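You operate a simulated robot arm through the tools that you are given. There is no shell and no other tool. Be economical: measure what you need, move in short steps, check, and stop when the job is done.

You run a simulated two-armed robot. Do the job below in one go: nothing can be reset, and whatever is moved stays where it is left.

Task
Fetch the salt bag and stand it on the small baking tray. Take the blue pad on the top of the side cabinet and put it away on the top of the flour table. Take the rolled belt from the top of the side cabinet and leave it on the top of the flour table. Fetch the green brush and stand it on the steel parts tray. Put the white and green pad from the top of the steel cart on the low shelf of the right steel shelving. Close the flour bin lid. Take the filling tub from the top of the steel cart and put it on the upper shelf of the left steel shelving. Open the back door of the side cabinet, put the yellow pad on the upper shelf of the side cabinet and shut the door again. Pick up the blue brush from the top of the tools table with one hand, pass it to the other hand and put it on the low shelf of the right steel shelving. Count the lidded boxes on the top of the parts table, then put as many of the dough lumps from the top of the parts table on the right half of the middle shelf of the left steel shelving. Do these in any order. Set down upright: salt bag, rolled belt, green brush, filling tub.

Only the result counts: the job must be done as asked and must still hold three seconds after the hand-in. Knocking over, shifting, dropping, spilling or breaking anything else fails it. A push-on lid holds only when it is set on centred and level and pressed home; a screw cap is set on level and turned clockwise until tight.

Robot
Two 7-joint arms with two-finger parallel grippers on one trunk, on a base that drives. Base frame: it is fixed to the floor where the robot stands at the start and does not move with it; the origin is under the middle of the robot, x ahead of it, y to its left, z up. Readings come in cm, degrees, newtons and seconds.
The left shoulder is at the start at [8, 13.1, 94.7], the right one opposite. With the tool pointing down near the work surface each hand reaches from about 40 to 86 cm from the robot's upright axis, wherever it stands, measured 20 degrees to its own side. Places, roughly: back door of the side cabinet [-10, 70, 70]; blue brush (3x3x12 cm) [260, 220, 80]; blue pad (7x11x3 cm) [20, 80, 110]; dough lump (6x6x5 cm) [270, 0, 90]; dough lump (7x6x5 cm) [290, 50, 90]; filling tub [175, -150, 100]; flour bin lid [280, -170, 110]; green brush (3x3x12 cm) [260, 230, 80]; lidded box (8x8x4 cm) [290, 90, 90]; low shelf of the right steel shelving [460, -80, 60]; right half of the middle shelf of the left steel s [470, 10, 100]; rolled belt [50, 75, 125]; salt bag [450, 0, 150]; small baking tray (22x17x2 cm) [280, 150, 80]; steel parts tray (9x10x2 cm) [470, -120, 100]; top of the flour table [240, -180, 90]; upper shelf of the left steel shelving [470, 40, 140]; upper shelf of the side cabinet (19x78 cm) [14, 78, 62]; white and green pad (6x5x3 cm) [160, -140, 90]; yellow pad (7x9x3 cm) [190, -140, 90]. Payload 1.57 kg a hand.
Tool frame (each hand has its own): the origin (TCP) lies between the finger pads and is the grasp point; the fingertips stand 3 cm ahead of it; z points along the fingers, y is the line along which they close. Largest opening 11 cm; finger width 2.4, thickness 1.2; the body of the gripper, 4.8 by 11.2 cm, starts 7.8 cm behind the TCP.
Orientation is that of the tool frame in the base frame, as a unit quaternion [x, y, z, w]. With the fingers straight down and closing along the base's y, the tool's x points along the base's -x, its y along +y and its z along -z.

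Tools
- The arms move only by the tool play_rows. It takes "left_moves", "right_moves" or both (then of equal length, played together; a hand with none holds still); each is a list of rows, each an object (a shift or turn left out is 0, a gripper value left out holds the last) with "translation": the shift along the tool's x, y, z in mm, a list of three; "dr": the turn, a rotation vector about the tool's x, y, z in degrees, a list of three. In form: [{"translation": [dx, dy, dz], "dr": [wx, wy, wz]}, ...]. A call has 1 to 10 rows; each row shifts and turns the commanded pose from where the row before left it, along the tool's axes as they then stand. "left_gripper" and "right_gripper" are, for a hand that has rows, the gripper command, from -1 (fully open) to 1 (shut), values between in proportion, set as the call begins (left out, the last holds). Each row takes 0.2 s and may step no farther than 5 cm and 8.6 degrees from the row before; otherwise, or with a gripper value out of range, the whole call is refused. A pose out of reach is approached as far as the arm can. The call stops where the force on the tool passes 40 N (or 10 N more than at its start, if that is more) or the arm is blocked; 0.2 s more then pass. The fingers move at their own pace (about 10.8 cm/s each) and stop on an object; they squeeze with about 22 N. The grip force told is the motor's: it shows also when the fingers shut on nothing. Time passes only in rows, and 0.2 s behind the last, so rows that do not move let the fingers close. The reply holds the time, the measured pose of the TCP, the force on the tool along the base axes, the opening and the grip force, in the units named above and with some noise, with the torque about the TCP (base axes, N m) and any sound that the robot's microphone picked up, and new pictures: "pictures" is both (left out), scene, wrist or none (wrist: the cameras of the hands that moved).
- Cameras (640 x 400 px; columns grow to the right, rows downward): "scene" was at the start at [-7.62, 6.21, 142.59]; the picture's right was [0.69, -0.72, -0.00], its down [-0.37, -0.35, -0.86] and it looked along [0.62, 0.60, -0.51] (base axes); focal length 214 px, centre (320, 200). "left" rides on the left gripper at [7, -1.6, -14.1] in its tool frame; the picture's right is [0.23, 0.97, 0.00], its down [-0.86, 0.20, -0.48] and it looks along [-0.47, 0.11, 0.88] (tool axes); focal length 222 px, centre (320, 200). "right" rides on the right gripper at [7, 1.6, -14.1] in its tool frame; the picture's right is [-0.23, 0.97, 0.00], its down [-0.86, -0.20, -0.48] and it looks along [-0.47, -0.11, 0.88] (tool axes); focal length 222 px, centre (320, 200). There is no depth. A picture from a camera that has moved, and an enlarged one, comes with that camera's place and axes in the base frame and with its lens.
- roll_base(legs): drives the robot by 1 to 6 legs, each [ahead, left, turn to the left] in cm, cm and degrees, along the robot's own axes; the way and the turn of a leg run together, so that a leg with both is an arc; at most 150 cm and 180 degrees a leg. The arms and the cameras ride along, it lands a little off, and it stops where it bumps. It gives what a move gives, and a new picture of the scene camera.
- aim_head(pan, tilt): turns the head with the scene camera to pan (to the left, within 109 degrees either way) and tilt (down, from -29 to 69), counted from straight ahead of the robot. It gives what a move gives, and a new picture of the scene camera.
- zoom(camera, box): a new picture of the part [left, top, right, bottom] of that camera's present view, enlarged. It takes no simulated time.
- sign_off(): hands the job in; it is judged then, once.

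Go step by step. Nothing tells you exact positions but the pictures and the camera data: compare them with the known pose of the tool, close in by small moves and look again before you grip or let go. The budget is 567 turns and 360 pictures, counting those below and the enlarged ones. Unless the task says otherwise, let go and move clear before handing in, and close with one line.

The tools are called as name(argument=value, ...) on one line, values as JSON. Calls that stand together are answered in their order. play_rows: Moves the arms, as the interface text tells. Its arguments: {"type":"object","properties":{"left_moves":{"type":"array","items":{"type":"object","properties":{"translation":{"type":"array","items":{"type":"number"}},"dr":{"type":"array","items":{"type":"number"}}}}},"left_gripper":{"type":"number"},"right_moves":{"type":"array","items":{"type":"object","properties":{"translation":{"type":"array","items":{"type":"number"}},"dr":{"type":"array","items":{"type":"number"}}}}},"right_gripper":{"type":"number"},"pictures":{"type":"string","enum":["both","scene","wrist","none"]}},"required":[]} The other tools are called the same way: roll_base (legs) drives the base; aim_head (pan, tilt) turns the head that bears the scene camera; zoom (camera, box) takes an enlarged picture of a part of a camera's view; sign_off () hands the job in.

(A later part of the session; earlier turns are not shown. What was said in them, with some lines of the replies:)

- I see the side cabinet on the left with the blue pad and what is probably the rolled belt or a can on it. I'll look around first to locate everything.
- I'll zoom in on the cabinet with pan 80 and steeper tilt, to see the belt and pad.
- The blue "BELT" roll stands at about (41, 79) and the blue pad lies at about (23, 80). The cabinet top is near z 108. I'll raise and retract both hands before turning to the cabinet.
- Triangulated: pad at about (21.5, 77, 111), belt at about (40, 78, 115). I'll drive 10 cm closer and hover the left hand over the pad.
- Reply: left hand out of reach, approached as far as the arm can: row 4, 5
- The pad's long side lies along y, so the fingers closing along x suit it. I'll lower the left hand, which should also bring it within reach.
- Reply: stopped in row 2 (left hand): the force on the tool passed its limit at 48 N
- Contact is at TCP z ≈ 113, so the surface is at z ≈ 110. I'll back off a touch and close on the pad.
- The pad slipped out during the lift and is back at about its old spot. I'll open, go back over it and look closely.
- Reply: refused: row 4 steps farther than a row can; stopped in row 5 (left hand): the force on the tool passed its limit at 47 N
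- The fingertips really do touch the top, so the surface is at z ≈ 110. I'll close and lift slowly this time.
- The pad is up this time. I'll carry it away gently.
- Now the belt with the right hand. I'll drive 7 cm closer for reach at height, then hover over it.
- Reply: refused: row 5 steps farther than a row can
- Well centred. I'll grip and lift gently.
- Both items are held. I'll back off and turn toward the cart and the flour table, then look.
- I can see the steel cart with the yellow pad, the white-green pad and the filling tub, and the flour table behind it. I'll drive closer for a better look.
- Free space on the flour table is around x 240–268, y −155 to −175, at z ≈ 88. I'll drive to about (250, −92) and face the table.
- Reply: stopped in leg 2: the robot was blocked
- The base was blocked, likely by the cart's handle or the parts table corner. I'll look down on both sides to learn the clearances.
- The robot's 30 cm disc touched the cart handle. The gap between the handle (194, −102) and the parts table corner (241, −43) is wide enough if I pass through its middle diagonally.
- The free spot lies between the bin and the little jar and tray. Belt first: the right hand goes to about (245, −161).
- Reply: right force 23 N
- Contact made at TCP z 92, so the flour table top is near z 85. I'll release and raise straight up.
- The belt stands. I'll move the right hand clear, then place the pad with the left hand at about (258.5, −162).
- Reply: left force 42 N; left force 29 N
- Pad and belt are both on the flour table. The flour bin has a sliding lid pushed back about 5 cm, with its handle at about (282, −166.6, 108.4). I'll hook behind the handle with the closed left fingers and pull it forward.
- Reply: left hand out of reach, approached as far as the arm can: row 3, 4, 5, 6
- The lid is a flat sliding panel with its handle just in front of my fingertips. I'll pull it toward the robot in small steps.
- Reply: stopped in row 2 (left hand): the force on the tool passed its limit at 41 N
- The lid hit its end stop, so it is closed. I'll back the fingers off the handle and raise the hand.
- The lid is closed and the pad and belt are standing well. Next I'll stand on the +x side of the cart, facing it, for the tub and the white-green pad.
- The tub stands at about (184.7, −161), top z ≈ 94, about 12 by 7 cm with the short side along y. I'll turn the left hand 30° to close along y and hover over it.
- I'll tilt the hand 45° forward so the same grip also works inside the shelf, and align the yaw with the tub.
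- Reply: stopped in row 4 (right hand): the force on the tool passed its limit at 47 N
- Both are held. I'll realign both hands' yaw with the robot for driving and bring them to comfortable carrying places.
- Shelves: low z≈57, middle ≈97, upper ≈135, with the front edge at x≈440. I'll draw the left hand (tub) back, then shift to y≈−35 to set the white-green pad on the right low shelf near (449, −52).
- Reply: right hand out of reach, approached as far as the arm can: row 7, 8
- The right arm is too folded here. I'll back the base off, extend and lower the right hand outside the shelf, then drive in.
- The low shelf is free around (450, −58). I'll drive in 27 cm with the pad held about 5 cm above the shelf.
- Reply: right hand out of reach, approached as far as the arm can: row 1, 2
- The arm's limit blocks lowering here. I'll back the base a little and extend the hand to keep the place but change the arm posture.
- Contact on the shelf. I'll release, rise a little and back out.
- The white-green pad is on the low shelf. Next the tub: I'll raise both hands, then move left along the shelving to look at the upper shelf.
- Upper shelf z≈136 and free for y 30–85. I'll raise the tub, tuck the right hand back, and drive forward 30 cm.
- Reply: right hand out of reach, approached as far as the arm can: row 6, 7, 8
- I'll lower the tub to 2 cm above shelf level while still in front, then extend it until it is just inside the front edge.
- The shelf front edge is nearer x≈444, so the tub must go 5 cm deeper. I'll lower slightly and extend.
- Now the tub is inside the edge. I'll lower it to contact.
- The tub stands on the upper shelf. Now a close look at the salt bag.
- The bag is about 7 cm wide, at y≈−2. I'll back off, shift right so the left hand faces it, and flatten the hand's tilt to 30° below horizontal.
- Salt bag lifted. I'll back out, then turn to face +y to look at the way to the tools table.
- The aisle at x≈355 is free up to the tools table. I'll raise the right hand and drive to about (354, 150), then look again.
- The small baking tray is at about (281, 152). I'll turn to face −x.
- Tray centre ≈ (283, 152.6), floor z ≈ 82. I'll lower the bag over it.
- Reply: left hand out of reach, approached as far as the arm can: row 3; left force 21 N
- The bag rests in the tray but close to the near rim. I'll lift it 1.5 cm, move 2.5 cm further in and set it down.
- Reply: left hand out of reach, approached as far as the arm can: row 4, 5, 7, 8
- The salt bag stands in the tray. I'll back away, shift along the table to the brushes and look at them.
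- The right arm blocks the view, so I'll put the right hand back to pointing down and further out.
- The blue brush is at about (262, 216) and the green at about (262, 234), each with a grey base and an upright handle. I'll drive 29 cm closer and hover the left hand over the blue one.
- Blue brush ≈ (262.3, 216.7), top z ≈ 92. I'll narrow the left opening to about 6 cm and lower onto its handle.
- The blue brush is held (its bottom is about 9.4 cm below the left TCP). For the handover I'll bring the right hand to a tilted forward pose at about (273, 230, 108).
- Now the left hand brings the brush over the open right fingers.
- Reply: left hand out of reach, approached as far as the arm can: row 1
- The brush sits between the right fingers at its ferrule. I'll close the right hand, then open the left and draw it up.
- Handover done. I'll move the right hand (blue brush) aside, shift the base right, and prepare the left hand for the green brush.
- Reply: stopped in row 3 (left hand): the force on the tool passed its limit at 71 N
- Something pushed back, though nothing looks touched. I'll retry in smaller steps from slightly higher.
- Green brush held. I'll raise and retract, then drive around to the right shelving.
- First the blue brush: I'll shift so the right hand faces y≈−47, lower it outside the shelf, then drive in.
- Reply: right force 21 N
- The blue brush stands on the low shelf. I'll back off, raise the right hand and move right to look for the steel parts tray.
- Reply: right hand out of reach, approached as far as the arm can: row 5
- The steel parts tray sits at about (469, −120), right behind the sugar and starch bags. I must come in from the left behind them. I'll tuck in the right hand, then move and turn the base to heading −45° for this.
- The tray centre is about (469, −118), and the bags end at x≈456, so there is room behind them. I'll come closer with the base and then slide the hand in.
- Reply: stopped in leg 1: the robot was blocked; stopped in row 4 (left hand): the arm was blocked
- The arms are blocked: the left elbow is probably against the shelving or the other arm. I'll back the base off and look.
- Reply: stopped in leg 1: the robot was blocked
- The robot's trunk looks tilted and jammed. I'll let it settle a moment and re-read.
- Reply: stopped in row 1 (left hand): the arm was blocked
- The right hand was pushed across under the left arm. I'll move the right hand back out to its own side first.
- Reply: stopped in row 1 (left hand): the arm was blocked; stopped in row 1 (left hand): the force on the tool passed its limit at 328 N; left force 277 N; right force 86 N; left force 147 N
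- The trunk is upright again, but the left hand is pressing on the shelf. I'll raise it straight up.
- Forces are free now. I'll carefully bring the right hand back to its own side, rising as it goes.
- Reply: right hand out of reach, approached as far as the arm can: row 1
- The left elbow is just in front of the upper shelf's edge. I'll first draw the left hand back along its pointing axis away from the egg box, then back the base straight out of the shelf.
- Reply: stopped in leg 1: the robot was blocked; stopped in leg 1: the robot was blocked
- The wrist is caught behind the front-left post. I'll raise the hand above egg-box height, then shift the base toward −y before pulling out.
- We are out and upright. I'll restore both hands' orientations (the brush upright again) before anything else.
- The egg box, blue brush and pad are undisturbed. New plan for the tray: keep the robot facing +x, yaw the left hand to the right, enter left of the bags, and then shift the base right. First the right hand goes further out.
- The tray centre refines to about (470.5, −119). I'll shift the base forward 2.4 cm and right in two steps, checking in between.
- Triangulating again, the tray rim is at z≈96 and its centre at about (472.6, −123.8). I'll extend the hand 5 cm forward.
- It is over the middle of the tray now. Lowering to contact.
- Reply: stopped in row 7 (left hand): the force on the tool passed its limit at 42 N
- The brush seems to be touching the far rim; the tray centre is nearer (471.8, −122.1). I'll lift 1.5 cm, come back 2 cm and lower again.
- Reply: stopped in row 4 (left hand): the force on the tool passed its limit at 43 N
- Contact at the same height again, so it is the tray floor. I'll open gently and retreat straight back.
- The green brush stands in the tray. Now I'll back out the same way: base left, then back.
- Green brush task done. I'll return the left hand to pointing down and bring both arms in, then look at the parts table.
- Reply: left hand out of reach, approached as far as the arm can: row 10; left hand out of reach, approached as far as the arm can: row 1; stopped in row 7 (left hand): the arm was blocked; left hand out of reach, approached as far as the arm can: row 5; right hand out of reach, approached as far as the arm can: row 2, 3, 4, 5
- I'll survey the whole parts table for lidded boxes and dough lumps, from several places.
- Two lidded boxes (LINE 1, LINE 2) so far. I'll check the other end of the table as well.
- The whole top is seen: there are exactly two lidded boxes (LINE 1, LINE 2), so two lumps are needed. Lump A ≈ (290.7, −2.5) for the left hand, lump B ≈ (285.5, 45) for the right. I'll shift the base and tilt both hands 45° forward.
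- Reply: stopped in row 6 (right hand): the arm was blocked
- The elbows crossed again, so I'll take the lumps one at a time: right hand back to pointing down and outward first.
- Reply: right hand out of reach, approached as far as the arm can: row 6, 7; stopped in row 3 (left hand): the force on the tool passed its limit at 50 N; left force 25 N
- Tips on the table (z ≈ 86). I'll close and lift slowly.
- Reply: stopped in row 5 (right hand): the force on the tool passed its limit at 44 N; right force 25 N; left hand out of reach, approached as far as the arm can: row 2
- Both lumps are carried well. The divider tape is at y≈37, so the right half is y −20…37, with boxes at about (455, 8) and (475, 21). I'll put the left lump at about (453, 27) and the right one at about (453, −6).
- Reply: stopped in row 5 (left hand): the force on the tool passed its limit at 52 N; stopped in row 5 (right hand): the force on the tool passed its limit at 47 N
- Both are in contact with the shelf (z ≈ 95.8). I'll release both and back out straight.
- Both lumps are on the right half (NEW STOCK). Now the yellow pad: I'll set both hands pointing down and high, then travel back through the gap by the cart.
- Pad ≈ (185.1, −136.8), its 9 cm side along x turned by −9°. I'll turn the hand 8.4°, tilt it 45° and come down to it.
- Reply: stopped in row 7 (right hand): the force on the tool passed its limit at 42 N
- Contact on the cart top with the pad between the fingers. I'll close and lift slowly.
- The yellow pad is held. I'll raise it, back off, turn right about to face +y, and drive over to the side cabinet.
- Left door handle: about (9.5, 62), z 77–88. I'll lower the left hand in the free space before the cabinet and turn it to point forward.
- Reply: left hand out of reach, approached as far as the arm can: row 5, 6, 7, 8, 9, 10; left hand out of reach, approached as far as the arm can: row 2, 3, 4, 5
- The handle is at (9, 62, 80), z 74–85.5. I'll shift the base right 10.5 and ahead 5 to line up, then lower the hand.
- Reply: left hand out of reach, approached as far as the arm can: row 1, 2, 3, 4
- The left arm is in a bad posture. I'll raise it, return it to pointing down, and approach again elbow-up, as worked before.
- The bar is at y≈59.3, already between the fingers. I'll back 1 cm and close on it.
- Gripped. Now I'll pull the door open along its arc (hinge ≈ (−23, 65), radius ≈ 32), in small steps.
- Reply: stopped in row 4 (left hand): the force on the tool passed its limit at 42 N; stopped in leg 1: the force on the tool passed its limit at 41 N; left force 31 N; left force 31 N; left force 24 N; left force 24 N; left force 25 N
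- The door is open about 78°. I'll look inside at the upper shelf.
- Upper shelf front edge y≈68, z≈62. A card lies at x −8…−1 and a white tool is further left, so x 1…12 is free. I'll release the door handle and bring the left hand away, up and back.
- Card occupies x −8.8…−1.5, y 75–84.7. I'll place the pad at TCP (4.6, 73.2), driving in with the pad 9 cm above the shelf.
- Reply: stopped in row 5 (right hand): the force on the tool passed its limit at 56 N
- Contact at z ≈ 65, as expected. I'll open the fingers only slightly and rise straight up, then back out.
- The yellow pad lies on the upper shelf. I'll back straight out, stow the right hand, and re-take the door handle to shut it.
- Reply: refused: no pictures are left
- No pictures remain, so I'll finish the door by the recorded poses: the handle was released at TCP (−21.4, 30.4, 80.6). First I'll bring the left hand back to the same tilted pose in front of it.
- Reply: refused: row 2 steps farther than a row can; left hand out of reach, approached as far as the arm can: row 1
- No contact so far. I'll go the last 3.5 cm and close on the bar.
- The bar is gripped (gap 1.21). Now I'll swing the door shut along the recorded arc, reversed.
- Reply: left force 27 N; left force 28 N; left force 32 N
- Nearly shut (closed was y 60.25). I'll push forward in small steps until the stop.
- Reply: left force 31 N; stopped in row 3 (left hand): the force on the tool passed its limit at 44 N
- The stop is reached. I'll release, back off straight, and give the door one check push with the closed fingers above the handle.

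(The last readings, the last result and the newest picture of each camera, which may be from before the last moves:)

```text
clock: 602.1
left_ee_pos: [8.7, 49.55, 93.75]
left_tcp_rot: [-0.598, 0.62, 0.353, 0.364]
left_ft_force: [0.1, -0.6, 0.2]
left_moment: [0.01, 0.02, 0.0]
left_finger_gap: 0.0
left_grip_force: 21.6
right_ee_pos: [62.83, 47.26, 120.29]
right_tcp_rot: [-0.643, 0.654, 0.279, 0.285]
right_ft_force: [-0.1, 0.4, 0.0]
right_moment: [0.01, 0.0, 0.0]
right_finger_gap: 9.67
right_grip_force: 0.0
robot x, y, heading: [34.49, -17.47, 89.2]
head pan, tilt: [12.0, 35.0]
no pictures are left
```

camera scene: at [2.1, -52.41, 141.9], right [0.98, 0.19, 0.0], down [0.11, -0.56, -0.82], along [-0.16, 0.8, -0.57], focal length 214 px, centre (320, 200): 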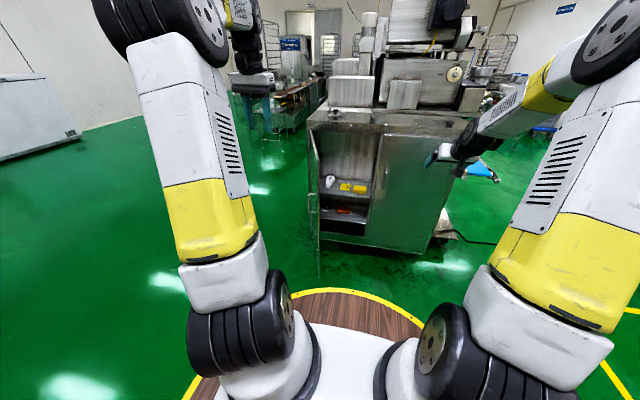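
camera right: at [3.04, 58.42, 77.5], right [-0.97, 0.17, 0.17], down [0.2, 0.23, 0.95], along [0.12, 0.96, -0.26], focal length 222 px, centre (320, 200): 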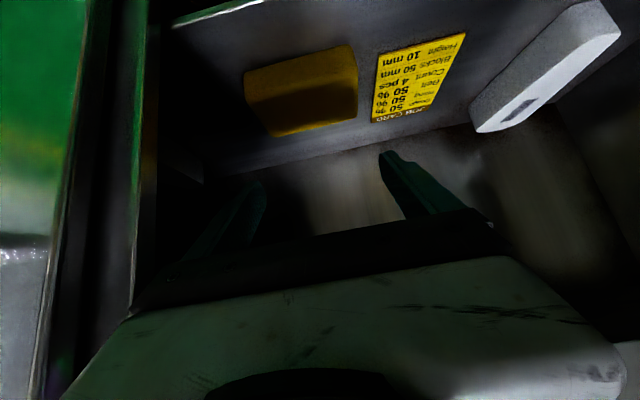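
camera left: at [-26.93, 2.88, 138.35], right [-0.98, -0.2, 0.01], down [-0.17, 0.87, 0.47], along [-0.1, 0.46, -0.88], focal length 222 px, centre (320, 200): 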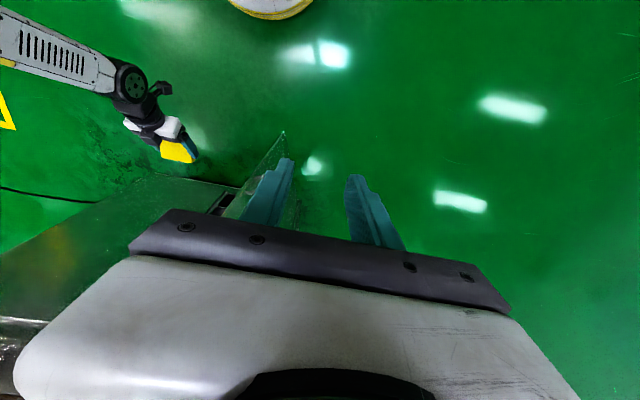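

play_rows(left_moves=[{"translation": [-15, 0, 26]}, {"translation": [-15, 0, 26]}, {"translation": [-12, 0, 21]}, {"translation": [-5, 0, 8]}, {"translation": [-3, 0, 5]}, {"translation": [-3, 0, 5]}, {"translation": [-2, 0, 3]}, {"translation": [-2, 0, 3]}, {"translation": [-2, 0, 3]}, {"translation": [-2, 0, 3]}], pictures="none")

```text
clock: 604.3
left_ee_pos: [9.11, 61.55, 94.05]
left_tcp_rot: [-0.598, 0.62, 0.354, 0.363]
left_ft_force: [-0.2, 0.3, 0.0]
left_moment: [-0.03, -0.02, -0.03]
left_finger_gap: 0.02
left_grip_force: 21.0
right_ee_pos: [62.81, 47.45, 120.18]
right_tcp_rot: [-0.643, 0.653, 0.28, 0.284]
right_ft_force: [0.9, -0.1, -0.8]
right_moment: [0.03, 0.04, 0.01]
right_finger_gap: 9.67
right_grip_force: 0.1
robot x, y, heading: [34.39, -17.39, 89.2]
head pan, tilt: [12.0, 35.0]
no pictures are left
```

play_rows(left_moves=[{"translation": [-2, 0, 3]}, {"translation": [-1.5, 0, 2.5]}, {"translation": [-1.5, 0, 2.5]}, {"translation": [-1.5, 0, 2.5]}, {"translation": [-1.5, 0, 2.5]}, {"translation": [-1.5, 0, 2.5]}], pictures="none")

```text
clock: 605.0
left_ee_pos: [8.97, 61.72, 94.02]
left_tcp_rot: [-0.599, 0.621, 0.353, 0.362]
left_ft_force: [3.3, -17.7, 6.1]
left_moment: [0.14, 0.0, -0.06]
left_finger_gap: 0.0
left_grip_force: 21.1
right_ee_pos: [62.87, 47.27, 120.12]
right_tcp_rot: [-0.643, 0.654, 0.28, 0.284]
right_ft_force: [0.0, -0.7, -0.8]
right_moment: [-0.01, -0.03, 0.01]
right_finger_gap: 9.7
right_grip_force: 0.0
robot x, y, heading: [34.7, -17.81, 89.4]
head pan, tilt: [12.0, 35.0]
stopped in row 3 (left hand): the force on the tool passed its limit at 46 N (the readings are from after the stop); the commanded pose is now the measured one
no pictures are left
```

A firm stop. I'll compare with the fixed right door's face to make sure they are level.

play_rows(left_moves=[{"translation": [8, 0, -13]}, {"translation": [5, 0, -9]}, {"translation": [0, -35, 0]}, {"translation": [0, -35, 0]}, {"translation": [0, -35, 0]}, {"translation": [0, -35, 0]}, {"translation": [-8, 0, 13]}, {"translation": [-2, 0, 3]}], pictures="none")

play_rows(left_moves=[{"translation": [-1.5, 0, 2.5]}, {"translation": [-1.5, 0, 2.5]}, {"translation": [-1.5, 0, 2.5]}, {"translation": [-1.5, 0, 2.5]}, {"translation": [-1.5, 0, 2.5]}, {"translation": [-1.5, 0, 2.5]}, {"translation": [-1.5, 0, 2.5]}], pictures="none")

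```text
clock: 606.8
left_ee_pos: [23.16, 60.88, 93.89]
left_tcp_rot: [-0.599, 0.621, 0.353, 0.362]
left_ft_force: [-0.1, -0.3, 0.6]
left_moment: [-0.02, 0.01, 0.03]
left_finger_gap: 0.0
left_grip_force: 21.7
right_ee_pos: [62.75, 47.37, 120.2]
right_tcp_rot: [-0.644, 0.653, 0.28, 0.284]
right_ft_force: [0.4, 0.0, 0.4]
right_moment: [0.0, 0.01, 0.04]
right_finger_gap: 9.67
right_grip_force: 0.0
robot x, y, heading: [34.44, -17.86, 89.2]
head pan, tilt: [12.0, 35.0]
no pictures are left
```

```text
clock: 607.8
left_ee_pos: [22.97, 61.61, 93.88]
left_tcp_rot: [-0.599, 0.622, 0.351, 0.361]
left_ft_force: [1.7, -18.0, 6.2]
left_moment: [0.12, 0.0, -0.07]
left_finger_gap: 0.01
left_grip_force: 21.5
right_ee_pos: [62.89, 47.13, 120.24]
right_tcp_rot: [-0.643, 0.654, 0.28, 0.285]
right_ft_force: [-0.6, 0.3, 0.4]
right_moment: [0.0, 0.01, -0.01]
right_finger_gap: 9.68
right_grip_force: 0.1
robot x, y, heading: [34.3, -17.42, 89.4]
head pan, tilt: [12.0, 35.0]
stopped in row 5 (left hand): the force on the tool passed its limit at 46 N (the readings are from after the stop); the commanded pose is now the measured one
no pictures are left
```

Both door faces stop the hand at the same depth (61.7 and 61.6), so the back door is shut. I'll back away clear and hand in.

play_rows(left_moves=[{"translation": [10, 0, -17]}, {"translation": [15, 0, -25]}], pictures="none")

roll_base(legs=[[-20, 0, 0]])

sign_off()

```text
clock: 608.4
left_ee_pos: [22.77, 56.88, 93.58]
left_tcp_rot: [-0.6, 0.621, 0.352, 0.36]
left_ft_force: [-0.4, -0.5, -0.4]
left_moment: [-0.02, 0.0, -0.03]
left_finger_gap: 0.0
left_grip_force: 21.0
right_ee_pos: [62.89, 47.2, 120.15]
right_tcp_rot: [-0.644, 0.653, 0.28, 0.284]
right_ft_force: [-0.6, -0.6, -0.4]
right_moment: [0.0, -0.03, 0.0]
right_finger_gap: 9.67
right_grip_force: 0.1
robot x, y, heading: [34.78, -17.49, 89.3]
head pan, tilt: [12.0, 35.0]
no pictures are left
```

```text
clock: 610.0
left_ee_pos: [22.44, 36.69, 93.66]
left_tcp_rot: [-0.6, 0.621, 0.352, 0.36]
left_ft_force: [-0.4, -0.5, -0.5]
left_moment: [0.01, 0.01, -0.02]
left_finger_gap: 0.0
left_grip_force: 21.3
right_ee_pos: [62.55, 27.17, 120.24]
right_tcp_rot: [-0.644, 0.653, 0.28, 0.284]
right_ft_force: [-0.2, -0.8, 0.1]
right_moment: [0.0, -0.03, 0.02]
right_finger_gap: 9.68
right_grip_force: 0.1
robot x, y, heading: [34.29, -37.64, 89.3]
head pan, tilt: [12.0, 35.0]
```

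```text
The job is handed in.
```

I completed all ten tasks and handed in the job, with two dough lumps moved to match the two lidded boxes I counted; the picture budget ran out before the last step, so I checked the closed side cabinet door by touch only.
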